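You operate a simulated robot arm through the tools that you are given. There is no shell and no other tool. Be economical: measure what you need, move in short steps, check, and stop when the job is done.

The job below is to be done with a simulated robot arm. You get a single attempt, and the scene is never put back.

TASK
Change from echo to drive, with the gain on the blue amp card.
Fine: orange pedal off and its knob to 0; green pedal on and its knob at the card's gain; the amplifier stays off.
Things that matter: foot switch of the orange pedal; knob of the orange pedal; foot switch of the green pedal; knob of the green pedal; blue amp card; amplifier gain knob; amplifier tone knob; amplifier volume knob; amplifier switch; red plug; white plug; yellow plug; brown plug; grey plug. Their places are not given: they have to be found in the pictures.

The check looks at the end state, three seconds after you hand in, the way a careful person would. Anything else that was tipped, shoved, dropped, spilled or broken makes it a failure.

THE ROBOT
A 6-joint arm with a two-finger parallel gripper, fixed in place. Base frame: the origin is at the foot of the arm, x ahead of it, y to its left, z up. Readings come in mm, rad, newtons and seconds.
With the tool pointing down near the work surface it reaches from about 160 to 740 mm from the base axis. Its first joint turns from -2.897 to 2.897 rad. Payload 3.91 kg.
The TCP is the grasp point between the finger pads, 30 mm short of the fingertips. In the tool frame z runs along the fingers and y along their closing line. The gripper opens to 110 mm. The fingers are 20 mm wide and 10 mm thick; the gripper's body (48 by 112 mm) begins 55 mm behind the TCP.
Orientation is that of the tool frame in the base frame, as [roll, pitch, yaw] about the fixed x, y, z axes, in that order (R = Rz(yaw) Ry(pitch) Rx(roll)). With the fingers straight down and closing along the base's y, the tool's x points along the base's -x, its y along +y and its z along -z.

THE INTERFACE
- The arm moves only by the tool jog_arm. Its argument "steps" is a list that holds one entry, the list of rows, each a list of 6 numbers: the shift along the base's x, y, z in cm, then the turn, a rotation vector about the base's x, y, z in rad. In form: [[[dx, dy, dz, ax, ay, az], ...]]. A call has 1 to 20 rows; each row is the pose to reach, as a shift and turn from the pose commanded when the call began. "hand" is the closure, from 0 (fully open) to 1 (shut), set as the call begins (left out, the last holds). A row lasts 0.2 s, in which the tool goes at most 50 mm and 0.15 rad; a call with a longer step from one row to the next is refused whole, and so is a gripper value outside its range. Where a pose cannot be reached the arm comes as near as it can. A force on the tool above 40 N (or 10 N above the force at the start of the call, whichever is more), or a blocked arm, ends the call early, and 0.2 s more pass. Each finger travels about 45 mm/s and halts on what it meets, pressing with about 36 N; the grip force reading is that of the motor and also rises with nothing between the fingers. The clock runs only during rows and for 0.2 s after the last one: add rows that repeat a pose to give the fingers time. It gives the time, the measured TCP pose, the force on the tool (base axes), the opening and the grip force at its end, in the units of the frame above (readings bear some noise).
- Cameras (640 x 400 px; columns grow to the right, rows downward): "scene" is fixed at [401.5, -499.1, 1242.5]; the picture's right is [0.99, -0.15, 0.00], its down [-0.05, -0.35, -0.93] and it looks along [0.14, 0.92, -0.35] (base axes); focal length 363 px, centre (320, 200). "wrist" rides on the gripper at [-36, 0, -57] in the tool frame; the picture's right is [0.00, -1.00, 0.00], its down [0.97, 0.00, -0.24] and it looks along [0.24, 0.00, 0.97] (tool axes); focal length 218 px, centre (320, 200).
- capture(camera): a new picture of that camera. No time passes.
- lift_body(by): slides the trunk up (or, below 0, down) by that many mm; the arm rides with it, the base frame stays. It gives what a move gives, with no picture.
- point_at(camera, pixels): for up to 12 pixels [column, row] of the newest picture of that camera ("zoom" is the newest enlarged one), the place [x, y, z] in the base frame of the surface seen there, good to about 2 mm. No time passes.
- enlarge(camera, box): a new picture of the part [left, top, right, bottom] of that camera's present view, enlarged. No time passes.
- finish_job(): hands the job in; it is judged then, once.

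Work in short steps. Measure before you move; look again where a grasp or a placing could have gone wrong, and mend it. You have 80 turns and 38 pictures in all, those below and enlarged ones among them. Open the gripper and draw the arm clear of the work before you hand the job in, unless the task says otherwise; then end with one line.

The tools are called as a command line: name --argument value ..., lists and objects as JSON in quotes. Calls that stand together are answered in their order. jog_arm: Moves the arm, as the interface text tells. Its arguments: {"type":"object","properties":{"steps":{"type":"array"},"hand":{"type":"number"}},"required":["steps"]} The other tools are called the same way: lift_body (by) slides the trunk up or down; capture (camera) takes a picture; point_at (camera, pixels) gives the place of the surface under pixels of a picture; enlarge (camera, box) takes an enlarged picture of a part of a camera's view; finish_job () hands the job in.

At the start:

```text
clock: 0.0
eef_pos: [215.5, 417.4, 1042.1]
ee_rot: [3.141, 0.001, 3.14]
force: [-0.4, 0.8, -0.6]
finger_gap: 109.8
finger_force: 0.0
trunk travel left (down, up): [-425.0, 165.0]
```

scene: 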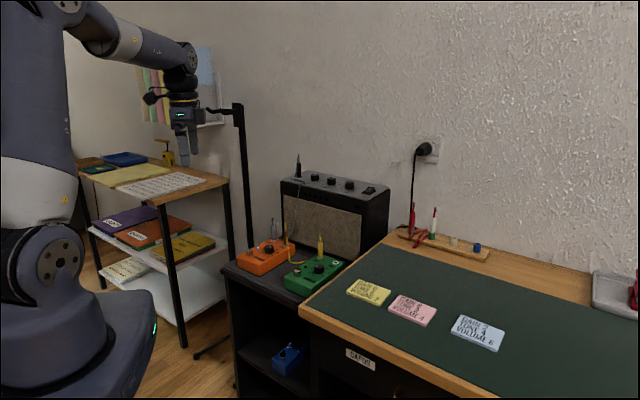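
wrist: 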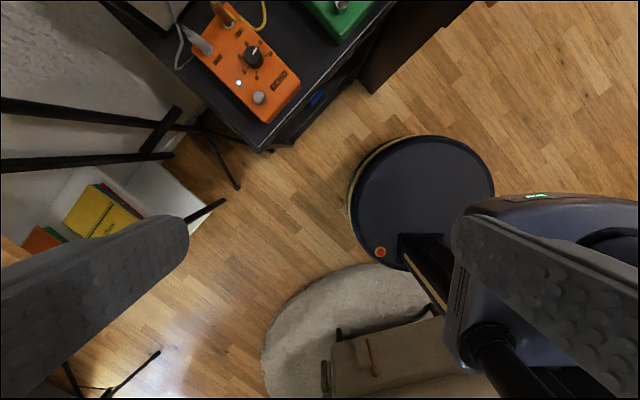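

The scene shows pedals near (262,255) and (313,275), and the blue card near (477,332). I enlarge the card and the pedals to read them.

enlarge --camera "scene" --box '[430, 300, 526, 360]'

enlarge --camera "scene" --box '[225, 215, 361, 300]'

```text
6.67 times, centred on (478, 330) of scene
```

zoom: 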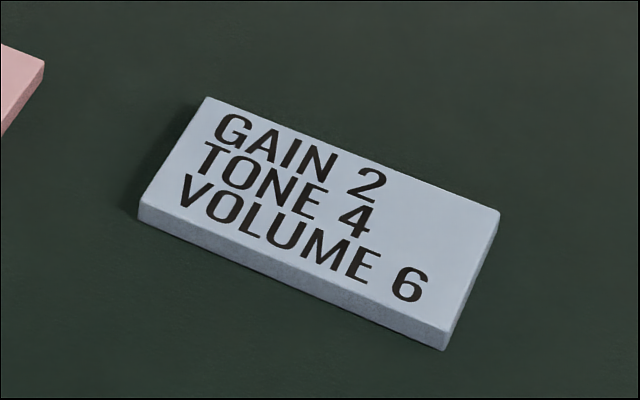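

```text
4.71 times, centred on (293, 258) of scene
```

zoom: 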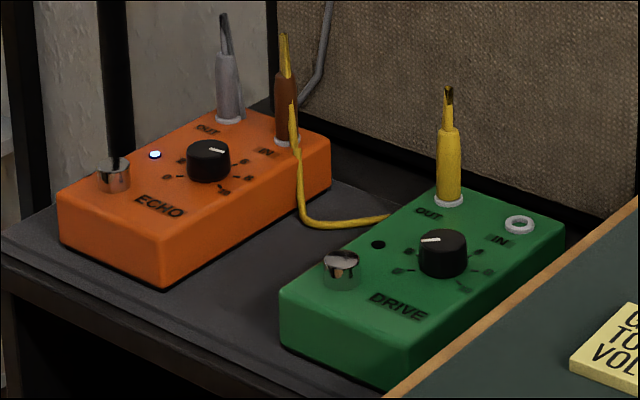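

The card's gain is 2; the orange LED is lit and the green one is dark. Next I measure the switches, knobs, plugs and corners in this zoom.

point_at --camera "zoom" --pixels '[[114, 163], [208, 148], [155, 154], [341, 257], [442, 240], [378, 244], [62, 203], [165, 242], [228, 60], [448, 100], [285, 80], [405, 340]]'

```text
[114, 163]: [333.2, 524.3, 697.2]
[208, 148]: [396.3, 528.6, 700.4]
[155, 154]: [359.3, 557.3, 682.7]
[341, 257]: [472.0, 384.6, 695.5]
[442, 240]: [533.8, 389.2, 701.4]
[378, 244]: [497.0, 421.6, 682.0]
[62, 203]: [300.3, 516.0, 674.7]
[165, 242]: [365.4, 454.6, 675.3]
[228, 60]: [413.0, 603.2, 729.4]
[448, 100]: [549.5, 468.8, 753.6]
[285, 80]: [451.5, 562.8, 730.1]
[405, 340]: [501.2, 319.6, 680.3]
```

Orange: switch (333,524), knob (396,529). Green: switch (472,385), knob (534,389). I move above the pedals for a close top view.

jog_arm --steps '[[[4, 0.4, -2, 0, 0, 0], [8, 0.8, -4, 0, 0, 0], [12, 1.2, -6, 0, 0, 0], [16, 1.6, -9, 0, 0, 0], [19, 2, -11.5, 0, 0, 0], [21, 2.2, -13, 0, 0, 0], [22.5, 2.3, -14, 0, 0, 0], [22.5, 2.3, -14, 0, 0, 0]]]'

capture --camera "wrist"

```text
refused: row 4 steps farther than a row can; nothing moved
```

```text
33 pictures are left
```

wrist: 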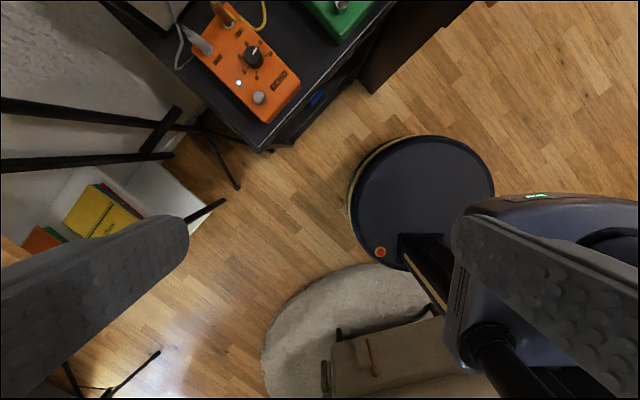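

The move was refused because row 4 was slightly over 50 mm. I send the same path with smaller steps.

jog_arm --steps '[[[3, 0.3, -2, 0, 0, 0], [6, 0.6, -4, 0, 0, 0], [9, 0.9, -6, 0, 0, 0], [12, 1.2, -8, 0, 0, 0], [15, 1.5, -10, 0, 0, 0], [18, 1.8, -12, 0, 0, 0], [21, 2.1, -13, 0, 0, 0], [22.5, 2.3, -14, 0, 0, 0], [22.5, 2.3, -14, 0, 0, 0]]]'

```text
clock: 2.0
eef_pos: [442.2, 440.3, 901.1]
ee_rot: [3.141, 0.0, -3.141]
force: [-0.3, -0.3, -0.5]
finger_gap: 109.9
finger_force: 0.2
trunk travel left (down, up): [-425.0, 165.0]
```

Now above the pedals; I take the wrist view.

capture --camera "wrist"

```text
32 pictures are left
```

wrist: 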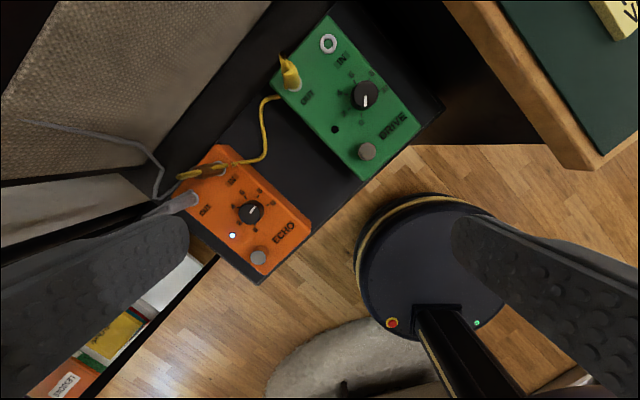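

enlarge --camera "wrist" --box '[170, 140, 330, 290]'

enlarge --camera "wrist" --box '[270, 10, 430, 190]'

```text
2.67 times, centred on (250, 215) of wrist
```

zoom: 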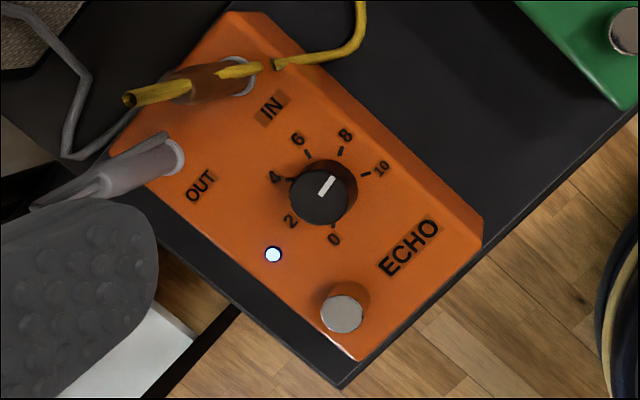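

```text
2.22 times, centred on (350, 100) of wrist
```

zoom: 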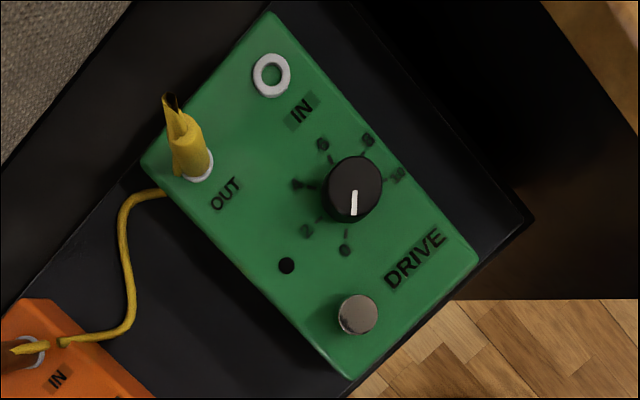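

Scale runs 0,2,4,6,8,10 clockwise; the orange pointer is near 8–9, and the green near 0. I measure the green scale in the zoom.

point_at --camera "zoom" --pixels '[[345, 250], [306, 231], [297, 185], [323, 144], [369, 138], [397, 176], [355, 192], [353, 213], [352, 190], [357, 314], [200, 160], [345, 232]]'

point_at --camera "wrist" --pixels '[[253, 230], [242, 223], [237, 207], [244, 192], [256, 191], [265, 202], [249, 213], [254, 207], [250, 213], [258, 258], [201, 203], [253, 227]]'

```text
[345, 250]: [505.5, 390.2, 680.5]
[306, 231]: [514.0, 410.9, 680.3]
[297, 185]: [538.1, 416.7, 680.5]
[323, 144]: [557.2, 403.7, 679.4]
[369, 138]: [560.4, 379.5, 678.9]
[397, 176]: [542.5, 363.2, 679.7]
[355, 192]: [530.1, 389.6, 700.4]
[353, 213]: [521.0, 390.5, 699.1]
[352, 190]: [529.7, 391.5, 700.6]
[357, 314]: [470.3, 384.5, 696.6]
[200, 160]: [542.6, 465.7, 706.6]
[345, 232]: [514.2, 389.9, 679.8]
```

```text
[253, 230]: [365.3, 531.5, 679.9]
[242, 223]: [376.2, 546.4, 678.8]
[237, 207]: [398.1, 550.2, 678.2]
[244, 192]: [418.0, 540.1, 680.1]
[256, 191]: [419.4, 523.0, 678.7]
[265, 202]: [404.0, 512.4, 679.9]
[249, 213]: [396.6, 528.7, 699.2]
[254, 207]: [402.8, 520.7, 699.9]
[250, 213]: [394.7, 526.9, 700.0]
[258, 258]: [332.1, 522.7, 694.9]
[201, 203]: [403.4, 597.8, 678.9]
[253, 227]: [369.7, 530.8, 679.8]
```

Green: knob axis ≈ (533,389.5), 50° per 2 units, pointer ≈ 174° (0 mark ≈179°), so the 2 mark is ≈130°. My orange label pixels were off, so I measure again, with the amplifier front too.

point_at --camera "wrist" --pixels '[[255.2, 230], [238.7, 222.9], [232.7, 206.7], [241.7, 192], [259.4, 190.6], [273.2, 203], [250.7, 212.7], [254.9, 206.7], [258, 258], [230, 20], [100, 150], [287, 60]]'

point_at --camera "scene" --pixels '[[283, 182], [362, 215], [300, 245], [360, 258], [298, 156], [320, 237], [277, 222], [286, 227]]'

```text
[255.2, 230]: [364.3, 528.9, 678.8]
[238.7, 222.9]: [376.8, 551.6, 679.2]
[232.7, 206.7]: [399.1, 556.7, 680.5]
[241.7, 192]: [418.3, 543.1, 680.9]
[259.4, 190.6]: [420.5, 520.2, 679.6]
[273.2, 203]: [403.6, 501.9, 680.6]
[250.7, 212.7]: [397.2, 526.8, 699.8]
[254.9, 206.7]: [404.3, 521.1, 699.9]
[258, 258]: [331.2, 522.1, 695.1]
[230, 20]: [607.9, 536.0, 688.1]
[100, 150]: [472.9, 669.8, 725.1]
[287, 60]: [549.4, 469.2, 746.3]
```

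```text
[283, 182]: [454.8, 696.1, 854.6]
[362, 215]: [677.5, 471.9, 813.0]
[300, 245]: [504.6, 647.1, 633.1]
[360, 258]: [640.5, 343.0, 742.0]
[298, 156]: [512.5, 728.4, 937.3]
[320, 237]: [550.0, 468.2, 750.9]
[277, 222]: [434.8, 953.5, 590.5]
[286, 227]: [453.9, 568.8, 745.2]
```

Orange axis ≈ (393.4,528.5), pointer ≈ -34° (value ~8.5), 0 mark ≈ 179°. I check the desk's height and edge, as it lies near the green pedal.

point_at --camera "wrist" --pixels '[[460, 15], [540, 120], [590, 160], [500, 20], [425, 105], [300, 160]]'

```text
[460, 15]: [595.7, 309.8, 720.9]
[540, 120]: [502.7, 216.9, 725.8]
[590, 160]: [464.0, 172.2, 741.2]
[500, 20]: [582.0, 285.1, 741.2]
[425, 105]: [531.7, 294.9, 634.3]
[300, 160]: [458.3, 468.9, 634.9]
```

Desk top is z≈741. I check how high the plugs and their cables stand, since the gripper body will sit at about z 769.

point_at --camera "scene" --pixels '[[272.3, 219], [272.8, 222], [285.2, 223], [285.4, 225], [320.2, 234.5], [320.2, 236], [273.5, 230]]'

```text
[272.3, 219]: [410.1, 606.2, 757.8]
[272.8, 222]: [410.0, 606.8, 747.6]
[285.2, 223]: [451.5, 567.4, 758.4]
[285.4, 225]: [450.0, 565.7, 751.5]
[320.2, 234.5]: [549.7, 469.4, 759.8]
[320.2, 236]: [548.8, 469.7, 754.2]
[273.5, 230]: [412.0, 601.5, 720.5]
```

Plug tops are at z≈760, so a TCP at 716 (body at 771) clears them. I go over the orange knob, turn -0.94 rad, partly close, and look.

jog_arm --steps '[[[-0.7, 1.3, -1.5, 0, 0, -0.14], [-1.4, 2.6, -3, 0, 0, -0.28], [-2.1, 3.9, -4.5, 0, 0, -0.42], [-2.8, 5.2, -6, 0, 0, -0.56], [-3.5, 6.5, -7.5, 0, 0, -0.7], [-4.2, 7.6, -9, 0, 0, -0.82], [-4.9, 8.8, -11, 0, 0, -0.94], [-4.9, 8.8, -11, 0, 0, -0.94]]]' --hand 0.45

capture --camera "wrist"

```text
clock: 3.8
eef_pos: [389.5, 528.2, 792.0]
ee_rot: [-3.141, 0.0, 2.198]
force: [-0.2, 0.3, 0.0]
finger_gap: 60.6
finger_force: 0.1
trunk travel left (down, up): [-425.0, 165.0]
```

```text
29 pictures are left
```

wrist: 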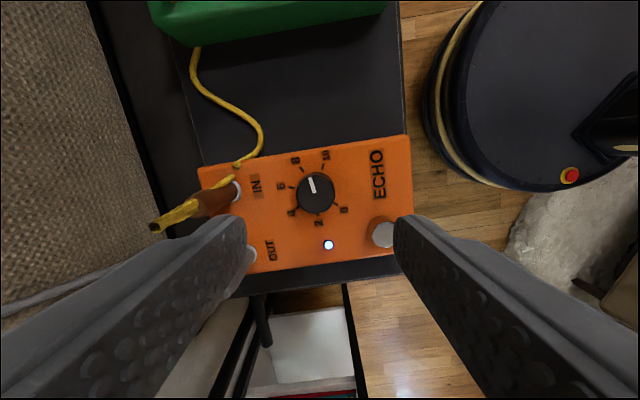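

The knob is at about (316,194) in this view. I enlarge it to fix its centre and pointer.

enlarge --camera "wrist" --box '[256, 140, 376, 260]'

```text
3.33 times, centred on (316, 200) of wrist
```

zoom: 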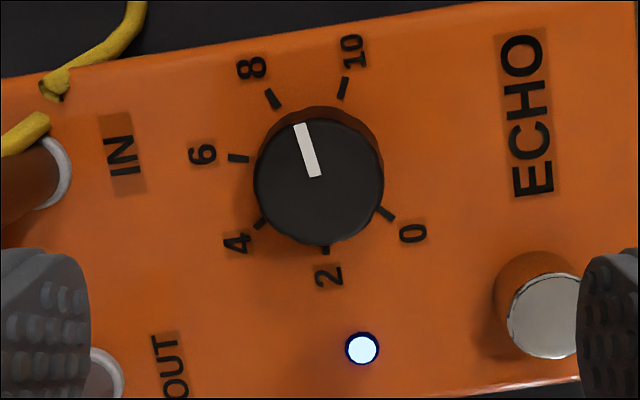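

Now precise points: the knob top edges, pointer ends, tick marks and the switch top.

point_at --camera "zoom" --pixels '[[319, 181], [260, 181], [378, 181], [319, 240], [319, 124], [299, 127], [316, 175], [387, 214], [343, 87], [272, 98], [238, 158], [545, 315]]'

```text
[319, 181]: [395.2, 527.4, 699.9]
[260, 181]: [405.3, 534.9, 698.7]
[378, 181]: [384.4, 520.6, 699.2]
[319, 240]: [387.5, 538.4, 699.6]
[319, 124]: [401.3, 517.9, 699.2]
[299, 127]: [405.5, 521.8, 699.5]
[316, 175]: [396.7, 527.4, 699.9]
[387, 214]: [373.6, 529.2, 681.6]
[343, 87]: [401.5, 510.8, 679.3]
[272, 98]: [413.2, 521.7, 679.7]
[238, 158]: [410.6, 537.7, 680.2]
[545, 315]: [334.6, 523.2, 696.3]
```

Knob centre (394.7,528.0), pointer ≈ -31°. I shift 4.3 mm and descend to TCP z≈716 with a 48 mm gap.

jog_arm --steps '[[[0.43, -0.08, -1, 0, 0, 0], [0.43, -0.08, -3, 0, 0, 0], [0.43, -0.08, -5, 0, 0, 0], [0.43, -0.08, -6.5, 0, 0, 0], [0.43, -0.08, -7.5, 0, 0, 0], [0.43, -0.08, -7.5, 0, 0, 0]]]' --hand 0.56

capture --camera "wrist"

```text
clock: 5.2
eef_pos: [394.8, 528.9, 716.8]
ee_rot: [3.141, 0.0, 2.201]
force: [-0.9, -0.8, -0.2]
finger_gap: 48.4
finger_force: 0.0
trunk travel left (down, up): [-425.0, 165.0]
```

```text
27 pictures are left
```

wrist: 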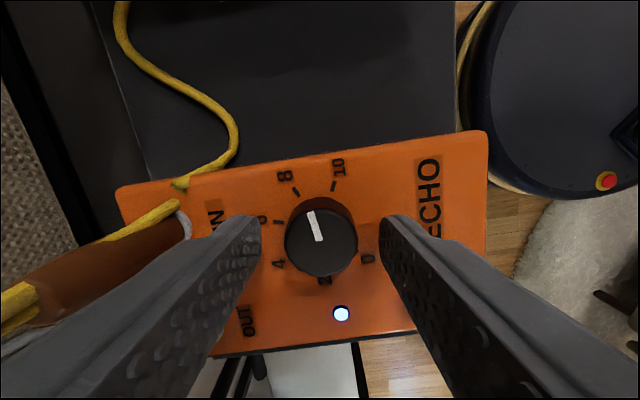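

The knob (centre ≈321,240) sits midway between the tips (260 and 380). I close on it.

jog_arm --steps '[[[0, 0, 0, 0, 0, 0], [0, 0, 0, 0, 0, 0], [0, 0, 0, 0, 0, 0]]]' --hand 0.82

```text
clock: 6.0
eef_pos: [394.0, 529.1, 716.3]
ee_rot: [-3.142, -0.001, 2.2]
force: [-0.8, -0.7, -0.8]
finger_gap: 29.0
finger_force: 44.7
trunk travel left (down, up): [-425.0, 165.0]
```

Gripped at 29 mm. I turn the knob +1.87 rad (toward 0).

jog_arm --steps '[[[0, 0, 0, 0, 0, 0.14], [0, 0, 0, 0, 0, 0.28], [0, 0, 0, 0, 0, 0.42], [0, 0, 0, 0, 0, 0.56], [0, 0, 0, 0, 0, 0.7], [0, 0, 0, 0, 0, 0.84], [0, 0, 0, 0, 0, 0.98], [0, 0, 0, 0, 0, 1.12], [0, 0, 0, 0, 0, 1.26], [0, 0, 0, 0, 0, 1.4], [0, 0, 0, 0, 0, 1.54], [0, 0, 0, 0, 0, 1.68], [0, 0, 0, 0, 0, 1.8], [0, 0, 0, 0, 0, 1.87], [0, 0, 0, 0, 0, 1.87]]]'

capture --camera "wrist"

```text
clock: 9.2
eef_pos: [395.3, 527.6, 716.0]
ee_rot: [-3.141, -0.004, -2.21]
force: [-21.4, -4.8, -13.0]
finger_gap: 28.8
finger_force: 45.2
trunk travel left (down, up): [-425.0, 165.0]
```

```text
26 pictures are left
```

wrist: 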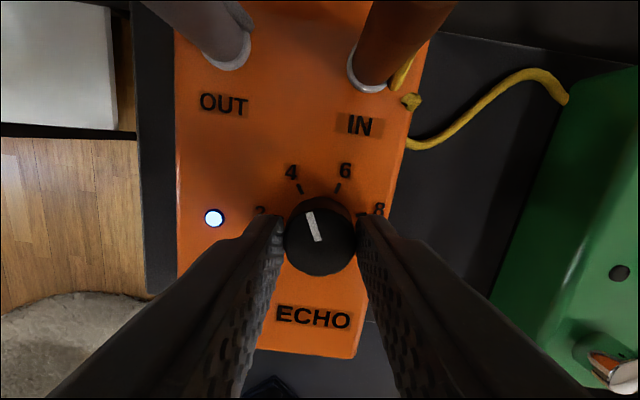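

The knob turned with the grip, now about 4. A lateral force of 21 N shows, so I open and read the force again before regrasping.

jog_arm --steps '[[[0, 0, 0, 0, 0, 1.87], [0, 0, 0, 0, 0, 0], [0, 0, 0, 0, 0, 0]]]' --hand 0.56

```text
refused: row 1 steps farther than a row can; nothing moved
```

The rows are relative to the pose at the call's start, so I just send zeros.

jog_arm --steps '[[[0, 0, 0, 0, 0, 0], [0, 0, 0, 0, 0, 0], [0, 0, 0, 0, 0, 0]]]' --hand 0.56

capture --camera "wrist"

```text
clock: 10.0
eef_pos: [396.5, 528.5, 717.8]
ee_rot: [3.141, 0.002, -2.213]
force: [1.2, 0.1, 0.3]
finger_gap: 48.5
finger_force: 0.0
trunk travel left (down, up): [-425.0, 165.0]
```

```text
25 pictures are left
```

wrist: 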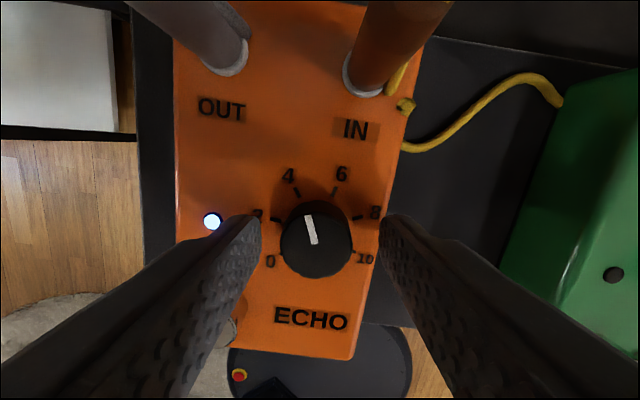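

Force is gone and the pedal looks in place; the pointer is at ~4.2. I swing back -1.87 rad with fingers open.

jog_arm --steps '[[[0, 0, 0, 0, 0, -0.14], [0, 0, 0, 0, 0, -0.28], [0, 0, 0, 0, 0, -0.42], [0, 0, 0, 0, 0, -0.56], [0, 0, 0, 0, 0, -0.7], [0, 0, 0, 0, 0, -0.84], [0, 0, 0, 0, 0, -0.98], [0, 0, 0, 0, 0, -1.12], [0, 0, 0, 0, 0, -1.26], [0, 0, 0, 0, 0, -1.4], [0, 0, 0, 0, 0, -1.54], [0, 0, 0, 0, 0, -1.68], [0, 0, 0, 0, 0, -1.8], [0, 0, 0, 0, 0, -1.87], [0, 0, 0, 0, 0, -1.87]]]'

enlarge --camera "wrist" --box '[240, 165, 400, 315]'

```text
clock: 13.2
eef_pos: [394.8, 528.7, 716.7]
ee_rot: [-3.14, -0.001, 2.201]
force: [0.5, 0.2, 0.3]
finger_gap: 48.6
finger_force: 0.1
trunk travel left (down, up): [-425.0, 165.0]
```

```text
2.67 times, centred on (320, 240) of wrist
```

zoom: 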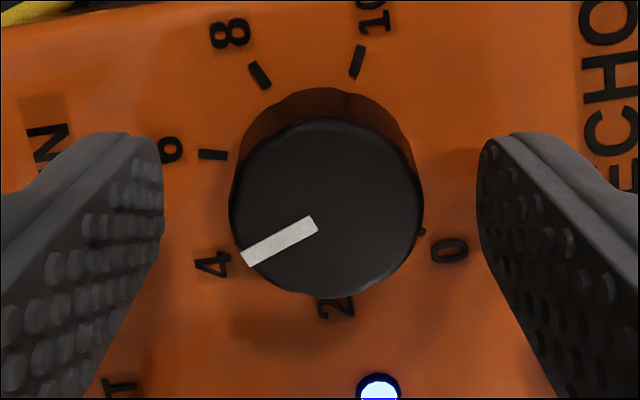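

I measure the pointer ends and knob centre here to set the remaining turn.

point_at --camera "zoom" --pixels '[[247, 256], [313, 223], [326, 208], [240, 208], [412, 208], [326, 130], [326, 290], [421, 231], [357, 62], [260, 75], [212, 155]]'

```text
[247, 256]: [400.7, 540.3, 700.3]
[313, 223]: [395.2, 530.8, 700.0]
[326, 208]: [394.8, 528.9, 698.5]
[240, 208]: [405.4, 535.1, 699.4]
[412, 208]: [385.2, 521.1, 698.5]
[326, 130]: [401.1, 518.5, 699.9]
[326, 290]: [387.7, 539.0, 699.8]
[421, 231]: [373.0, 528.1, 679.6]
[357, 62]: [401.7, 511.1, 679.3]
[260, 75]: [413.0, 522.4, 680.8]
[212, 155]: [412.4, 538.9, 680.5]
```

Pointer ≈ 62–70°, needing ≈110–117°. I close and turn +1.87 rad, then check.

jog_arm --steps '[[[0, 0, 0, 0, 0, 0], [0, 0, 0, 0, 0, 0], [0, 0, 0, 0, 0, 0], [0, 0, 0, 0, 0, 0.14], [0, 0, 0, 0, 0, 0.28], [0, 0, 0, 0, 0, 0.42], [0, 0, 0, 0, 0, 0.56], [0, 0, 0, 0, 0, 0.7], [0, 0, 0, 0, 0, 0.84], [0, 0, 0, 0, 0, 0.98], [0, 0, 0, 0, 0, 1.12], [0, 0, 0, 0, 0, 1.26], [0, 0, 0, 0, 0, 1.4], [0, 0, 0, 0, 0, 1.54], [0, 0, 0, 0, 0, 1.68], [0, 0, 0, 0, 0, 1.8], [0, 0, 0, 0, 0, 1.87], [0, 0, 0, 0, 0, 1.87]]]' --hand 0.82

enlarge --camera "wrist" --box '[240, 165, 400, 315]'

```text
clock: 17.0
eef_pos: [394.4, 528.2, 717.2]
ee_rot: [-3.141, 0.001, -2.21]
force: [-14.1, 0.0, -3.9]
finger_gap: 28.7
finger_force: 45.0
trunk travel left (down, up): [-425.0, 165.0]
```

```text
2.67 times, centred on (320, 240) of wrist
```

zoom: 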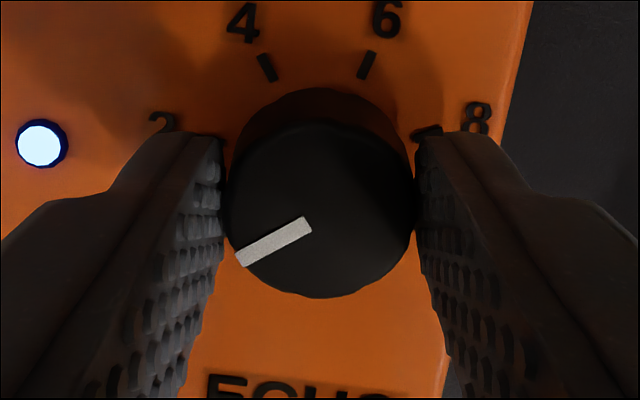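

No slip, pointer is near 0. I measure the pointer in base coordinates.

point_at --camera "zoom" --pixels '[[239, 258], [309, 224], [320, 208], [240, 208], [405, 208], [320, 125], [320, 292], [267, 67], [367, 64], [300, 229], [245, 256]]'

```text
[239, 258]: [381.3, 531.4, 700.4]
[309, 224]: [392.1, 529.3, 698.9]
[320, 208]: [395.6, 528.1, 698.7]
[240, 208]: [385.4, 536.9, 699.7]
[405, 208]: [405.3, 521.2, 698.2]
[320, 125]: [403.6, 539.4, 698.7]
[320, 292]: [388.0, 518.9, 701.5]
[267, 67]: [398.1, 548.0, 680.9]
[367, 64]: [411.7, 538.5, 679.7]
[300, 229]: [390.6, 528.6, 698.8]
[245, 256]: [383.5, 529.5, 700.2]
```

Pointer ≈169°, about 10° short of 0. I turn +0.17 rad more, then open.

jog_arm --steps '[[[0, 0, 0, 0, 0, 0.09], [0, 0, 0, 0, 0, 0.17], [0, 0, 0, 0, 0, 0.17]]]'

jog_arm --steps '[[[0, 0, 0, 0, 0, 0], [0, 0, 0, 0, 0, 0], [0, 0, 0, 0, 0, 0]]]' --hand 0.56

enlarge --camera "wrist" --box '[240, 165, 400, 315]'

```text
clock: 17.8
eef_pos: [394.4, 529.3, 717.7]
ee_rot: [3.141, 0.001, -2.04]
force: [-11.8, 7.5, -5.6]
finger_gap: 28.7
finger_force: 44.9
trunk travel left (down, up): [-425.0, 165.0]
```

```text
clock: 18.6
eef_pos: [395.2, 527.1, 716.8]
ee_rot: [3.141, 0.0, -2.043]
force: [-0.1, 0.8, -0.3]
finger_gap: 48.4
finger_force: 0.0
trunk travel left (down, up): [-425.0, 165.0]
```

```text
2.67 times, centred on (320, 240) of wrist
```

zoom: 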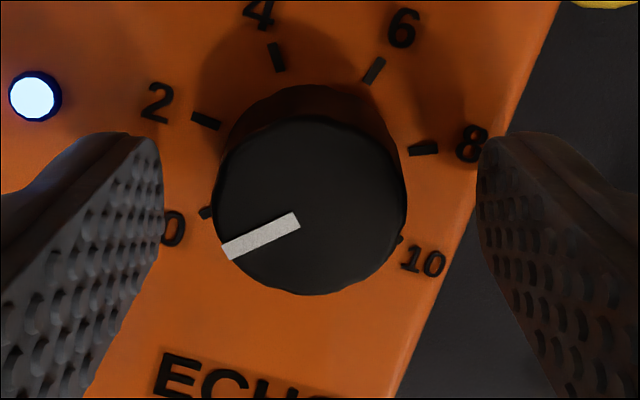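

By image geometry the 0 tick direction is about (-106,49) and the pointer (-67,30): nearly equal. I confirm with points.

point_at --camera "zoom" --pixels '[[228, 251], [297, 220], [310, 206], [206, 121], [277, 57], [374, 71], [424, 149], [206, 213], [235, 248], [290, 223]]'

```text
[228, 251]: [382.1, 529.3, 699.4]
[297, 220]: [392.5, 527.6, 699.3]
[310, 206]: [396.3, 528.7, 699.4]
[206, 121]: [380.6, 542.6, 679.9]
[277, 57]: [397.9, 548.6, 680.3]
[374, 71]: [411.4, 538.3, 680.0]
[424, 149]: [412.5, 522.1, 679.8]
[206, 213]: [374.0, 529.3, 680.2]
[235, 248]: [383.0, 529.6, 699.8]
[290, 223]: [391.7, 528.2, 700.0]
```

By direct ray geometry: pointer 178.8°, 0 mark 180°: the orange knob is at 0. Next I raise, close the gripper, turn back to neutral and go above the orange switch (333.3,523).

jog_arm --steps '[[[0, 0, 2, 0, 0, 0], [0, 0, 4.5, 0, 0, -0.14], [-1, 0, 4.5, 0, 0, -0.28], [-2, -0.1, 4.5, 0, 0, -0.42], [-3, -0.2, 4.5, 0, 0, -0.56], [-4, -0.3, 4.5, 0, 0, -0.7], [-5, -0.4, 4.5, 0, 0, -0.84], [-6.2, -0.45, 4.5, 0, 0, -0.98], [-6.2, -0.45, 4.5, 0, 0, -1.1], [-6.2, -0.45, 4.5, 0, 0, -1.1]]]' --hand 0.56

capture --camera "wrist"

```text
clock: 20.8
eef_pos: [333.2, 522.9, 762.5]
ee_rot: [3.141, 0.0, 3.139]
force: [-0.5, -0.2, 0.0]
finger_gap: 48.6
finger_force: 0.1
trunk travel left (down, up): [-425.0, 165.0]
```

```text
21 pictures are left
```

wrist: 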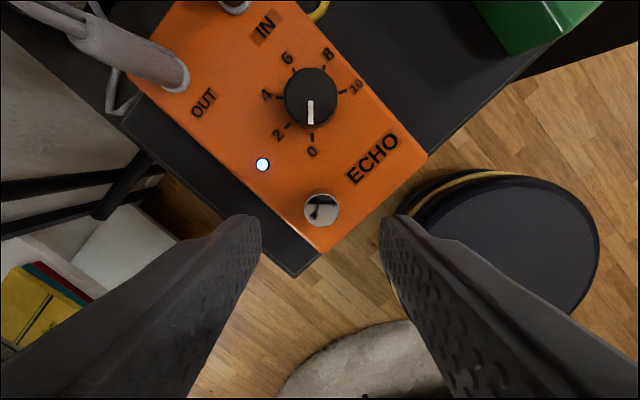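

The orange pointer clearly points at 0, and the switch (321,210) lies straight under the TCP. I close the gripper and descend to just above the switch.

jog_arm --steps '[[[0, 0, 0, 0, 0, 0], [0, 0, 0, 0, 0, 0], [0, 0, -1, 0, 0, 0], [0, 0, -2, 0, 0, 0], [0, 0, -3, 0, 0, 0], [0, 0, -3, 0, 0, 0]]]' --hand 1

jog_arm --steps '[[[0, 0, -0.3, 0, 0, 0], [0, 0, -0.5, 0, 0, 0], [0, 0, -0.6, 0, 0, 0], [0, 0, -0.7, 0, 0, 0], [0, 0, -0.8, 0, 0, 0], [0, 0, -0.9, 0, 0, 0]]]'

enlarge --camera "scene" --box '[225, 215, 361, 300]'

```text
clock: 22.2
eef_pos: [330.7, 522.5, 732.7]
ee_rot: [3.141, 0.0, -3.14]
force: [-0.1, -0.4, 1.3]
finger_gap: 0.0
finger_force: 36.3
trunk travel left (down, up): [-425.0, 165.0]
```

```text
clock: 23.6
eef_pos: [334.4, 524.3, 723.3]
ee_rot: [3.142, 0.001, -3.14]
force: [-0.5, -0.2, 2.2]
finger_gap: 0.0
finger_force: 35.8
trunk travel left (down, up): [-425.0, 165.0]
```

```text
4.71 times, centred on (293, 258) of scene
```

zoom: 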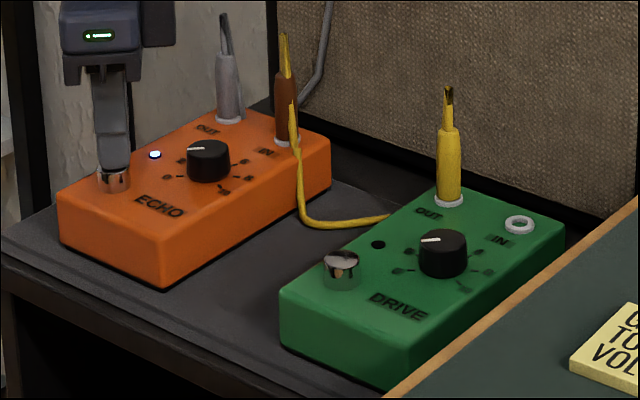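

Contact is just starting (2 N) and the LED is still lit. I press further in 1 mm steps.

jog_arm --steps '[[[0, 0, -0.1, 0, 0, 0], [0, 0, -0.2, 0, 0, 0], [0, 0, -0.3, 0, 0, 0], [0, 0, -0.3, 0, 0, 0]]]'

enlarge --camera "scene" --box '[225, 215, 361, 300]'

```text
clock: 24.6
eef_pos: [333.1, 524.3, 720.9]
ee_rot: [3.14, -0.001, -3.142]
force: [-1.8, 0.8, 3.5]
finger_gap: 0.0
finger_force: 36.1
trunk travel left (down, up): [-425.0, 165.0]
```

```text
4.71 times, centred on (293, 258) of scene
```

zoom: 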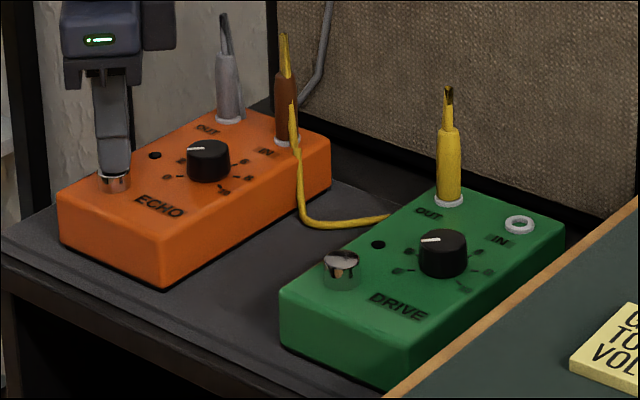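

The orange LED is off. I lift and move to above the green switch (471,384.5), checking on arrival.

jog_arm --steps '[[[0, 0, 1.5, 0, 0, 0], [0, 0, 4.2, 0, 0, 0], [2.8, -2.8, 4.2, 0, 0, 0], [5.6, -5.6, 4.2, 0, 0, 0], [8.4, -8.4, 4.2, 0, 0, 0], [11.2, -11.2, 4.2, 0, 0, 0], [13.8, -13.9, 4.2, 0, 0, 0], [13.8, -13.9, 4.2, 0, 0, 0], [13.8, -13.9, 4.2, 0, 0, 0]]]' --hand 0.56

capture --camera "wrist"

```text
clock: 26.6
eef_pos: [471.9, 384.1, 760.2]
ee_rot: [3.141, 0.0, -3.141]
force: [-0.8, -0.1, 0.3]
finger_gap: 48.6
finger_force: 0.0
trunk travel left (down, up): [-425.0, 165.0]
```

```text
18 pictures are left
```

wrist: 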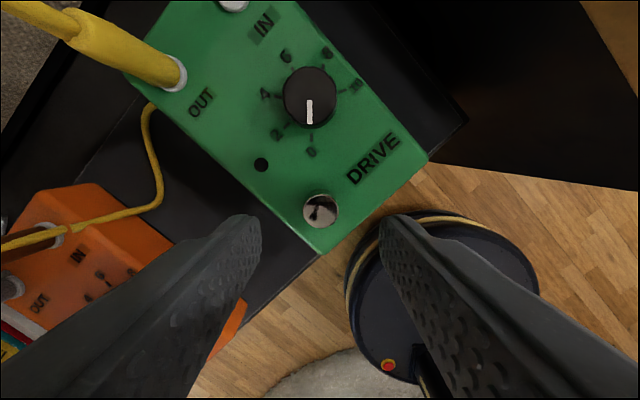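

The green switch (320,211) is directly under the TCP, as before. I close, descend, and press to z≈721.

jog_arm --steps '[[[0, 0, 0, 0, 0, 0], [0, 0, 0, 0, 0, 0], [0, 0, -1, 0, 0, 0], [0, 0, -2, 0, 0, 0], [0, 0, -3, 0, 0, 0], [0, 0, -3.3, 0, 0, 0], [0, 0, -3.5, 0, 0, 0], [0, 0, -3.7, 0, 0, 0], [0, 0, -3.8, 0, 0, 0], [0, 0, -3.9, 0, 0, 0], [0, 0, -4.0, 0, 0, 0], [0, 0, -4.0, 0, 0, 0]]]' --hand 1

enlarge --camera "scene" --box '[225, 215, 361, 300]'

```text
clock: 29.2
eef_pos: [471.3, 385.4, 722.1]
ee_rot: [-3.142, 0.001, 3.141]
force: [0.1, -2.5, 2.8]
finger_gap: 0.0
finger_force: 35.7
trunk travel left (down, up): [-425.0, 165.0]
```

```text
4.71 times, centred on (293, 258) of scene
```

zoom: 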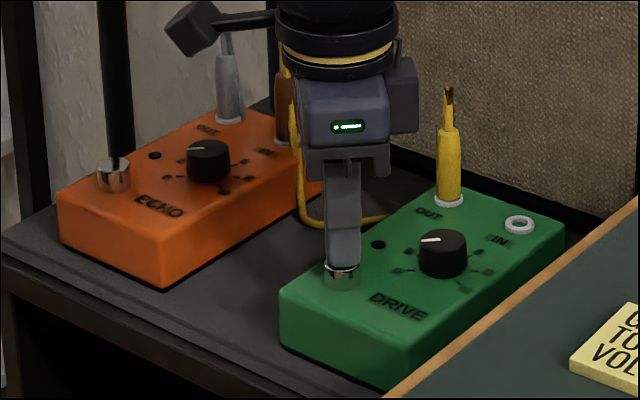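

Green LED still dark, orange stays off. I press 2 mm more.

jog_arm --steps '[[[0, 0, -0.1, 0, 0, 0], [0, 0, -0.15, 0, 0, 0], [0, 0, -0.2, 0, 0, 0], [0, 0, -0.2, 0, 0, 0]]]'

enlarge --camera "scene" --box '[225, 215, 361, 300]'

```text
clock: 30.2
eef_pos: [471.0, 384.1, 720.7]
ee_rot: [-3.141, -0.001, 3.141]
force: [0.6, -1.3, 3.2]
finger_gap: 0.0
finger_force: 35.8
trunk travel left (down, up): [-425.0, 165.0]
```

```text
4.71 times, centred on (293, 258) of scene
```

zoom: 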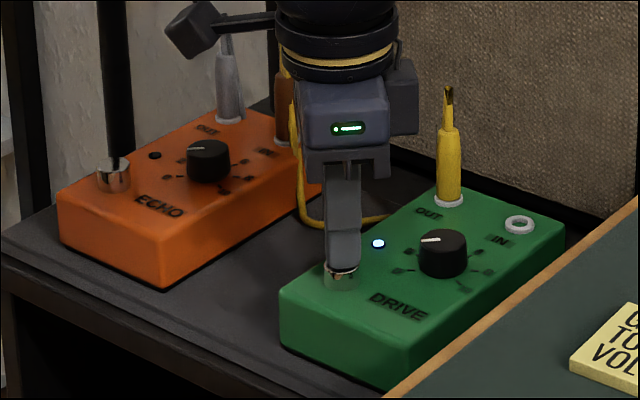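

The green LED is lit. I lift, open, and move over the green knob at about (532.5,389.6).

jog_arm --steps '[[[0, 0, 1.5, 0, 0, 0], [0, 0, 5, 0, 0, 0], [3, 0.2, 6, 0, 0, 0], [6.1, 0.5, 6, 0, 0, 0], [6.1, 0.5, 6, 0, 0, 0], [6.1, 0.5, 6, 0, 0, 0]]]' --hand 0.56

enlarge --camera "wrist" --box '[240, 130, 400, 280]'

```text
clock: 31.6
eef_pos: [533.9, 389.6, 780.1]
ee_rot: [3.142, -0.002, 3.14]
force: [0.5, 1.2, -0.8]
finger_gap: 48.2
finger_force: 0.1
trunk travel left (down, up): [-425.0, 165.0]
```

```text
2.67 times, centred on (320, 205) of wrist
```

zoom: 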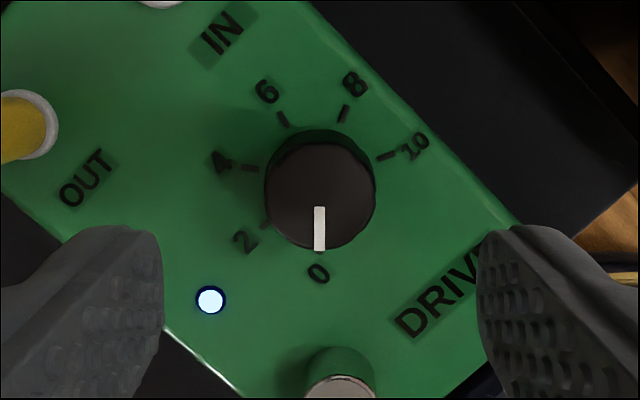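

The pointer is exactly at 0 and the knob is centred under the TCP. I descend, grip, and turn -0.873 rad (50° clockwise) to 2.

jog_arm --steps '[[[0, 0, -2, 0, 0, 0], [0, 0, -4, 0, 0, 0], [0, 0, -5.5, 0, 0, 0], [0, 0, -6.4, 0, 0, 0], [0, 0, -6.4, 0, 0, 0]]]'

jog_arm --steps '[[[0, 0, 0, 0, 0, 0], [0, 0, 0, 0, 0, 0], [0, 0, 0, 0, 0, 0], [0, 0, 0, 0, 0, -0.13], [0, 0, 0, 0, 0, -0.26], [0, 0, 0, 0, 0, -0.39], [0, 0, 0, 0, 0, -0.52], [0, 0, 0, 0, 0, -0.65], [0, 0, 0, 0, 0, -0.77], [0, 0, 0, 0, 0, -0.873], [0, 0, 0, 0, 0, -0.873], [0, 0, 0, 0, 0, -0.873]]]' --hand 0.82

jog_arm --steps '[[[0, 0, 0, 0, 0, 0], [0, 0, 0, 0, 0, 0], [0, 0, 0, 0, 0, 0]]]' --hand 0.56

enlarge --camera "wrist" --box '[240, 165, 400, 315]'

```text
clock: 32.8
eef_pos: [533.4, 388.8, 715.4]
ee_rot: [3.141, 0.001, 3.141]
force: [0.8, 0.2, -0.6]
finger_gap: 48.6
finger_force: 0.0
trunk travel left (down, up): [-425.0, 165.0]
```

```text
clock: 35.4
eef_pos: [532.8, 389.0, 714.7]
ee_rot: [3.141, -0.001, 2.265]
force: [8.5, -6.7, 1.8]
finger_gap: 28.8
finger_force: 44.9
trunk travel left (down, up): [-425.0, 165.0]
```

```text
clock: 36.2
eef_pos: [532.9, 389.2, 715.9]
ee_rot: [3.141, -0.001, 2.269]
force: [-0.3, 0.3, 0.2]
finger_gap: 48.2
finger_force: 0.1
trunk travel left (down, up): [-425.0, 165.0]
```

```text
2.67 times, centred on (320, 240) of wrist
```

zoom: 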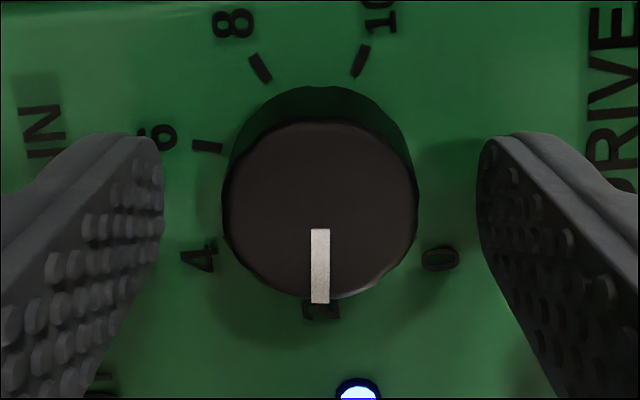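

The pointer stands at 130°, at the 2. I raise straight up, then check from above.

jog_arm --steps '[[[0, 0, 3, 0, 0, 0], [0, 0, 6, 0, 0, 0], [0, 0, 9, 0, 0, 0.13], [0, 0, 12, 0, 0, 0.26], [0, 0, 15, 0, 0, 0.4], [-2, 1, 18, 0, 0, 0.53], [-5, 2, 20, 0, 0, 0.66], [-8, 4, 20, 0, 0, 0.8], [-8, 4, 20, 0, 0, 0.873], [-8, 4, 20, 0, 0, 0.873]]]'

enlarge --camera "wrist" --box '[200, 10, 440, 160]'

capture --camera "wrist"

capture --camera "scene"

```text
clock: 38.4
eef_pos: [452.6, 428.4, 915.2]
ee_rot: [-3.141, -0.001, -3.141]
force: [-0.2, 0.4, 0.3]
finger_gap: 48.6
finger_force: 0.1
trunk travel left (down, up): [-425.0, 165.0]
```

```text
2.67 times, centred on (320, 85) of wrist
```

zoom: 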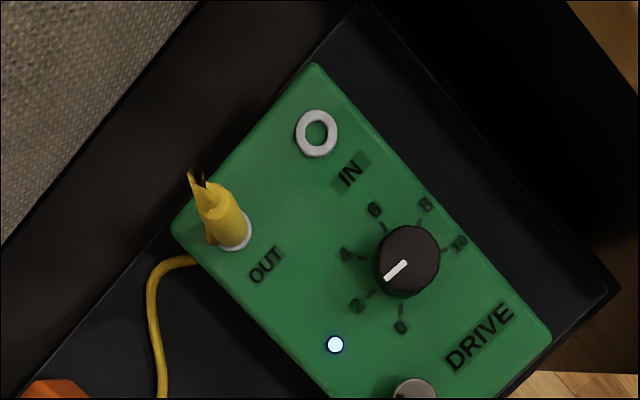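

```text
12 pictures are left
```

wrist: 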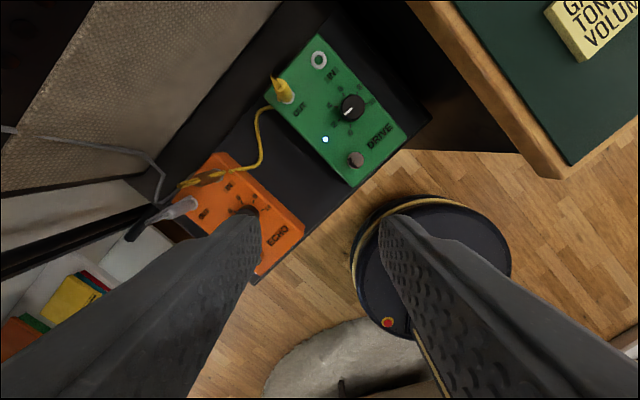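

```text
11 pictures are left
```

scene: 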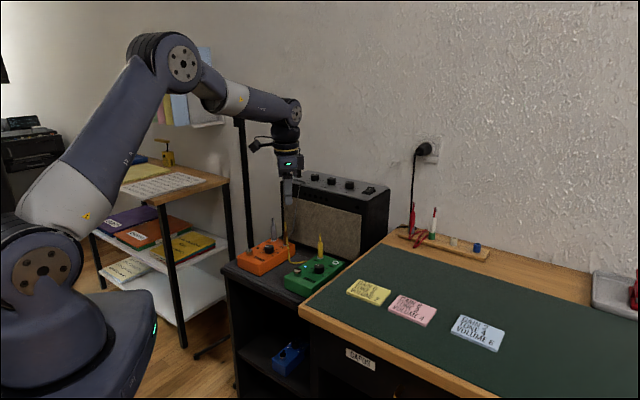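

Everything is in place: green is lit at 2, orange is dark at 0, and nothing else has moved. I draw the arm back to its starting place with the gripper open.

jog_arm --steps '[[[-3, 0, 2, 0, 0, 0], [-6, 0, 4, 0, 0, 0], [-9, 0, 6, 0, 0, 0], [-12, 0, 8, 0, 0, 0], [-15, 0, 10, 0, 0, 0], [-18, 0, 12, 0, 0, 0], [-21, 0, 12.5, 0, 0, 0], [-23, 0, 12.5, 0, 0, 0], [-23, 0, 12.5, 0, 0, 0]]]' --hand 0

enlarge --camera "scene" --box '[225, 215, 361, 300]'

```text
clock: 40.4
eef_pos: [221.7, 429.2, 1041.1]
ee_rot: [-3.141, 0.001, 3.141]
force: [0.3, 0.0, 0.7]
finger_gap: 109.9
finger_force: 0.0
trunk travel left (down, up): [-425.0, 165.0]
```

```text
4.71 times, centred on (293, 258) of scene
```

zoom: 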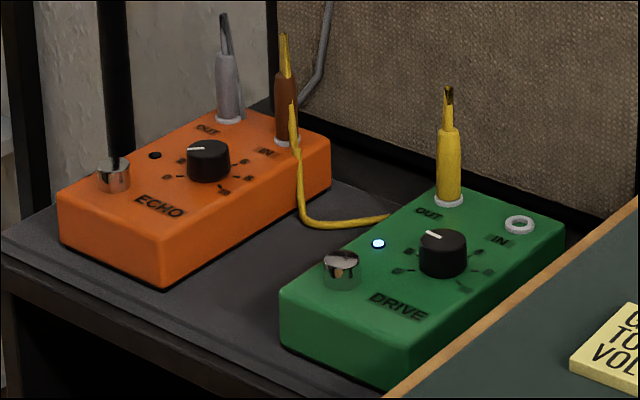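

The final view confirms the orange pedal is off at 0 and the green one is on at 2, so I hand in.

finish_job

```text
The job is handed in.
```

The orange pedal is off with its knob at 0, the green pedal is on with its knob at 2 (the blue card's gain), and I didn't touch the amplifier or any of the plugs.
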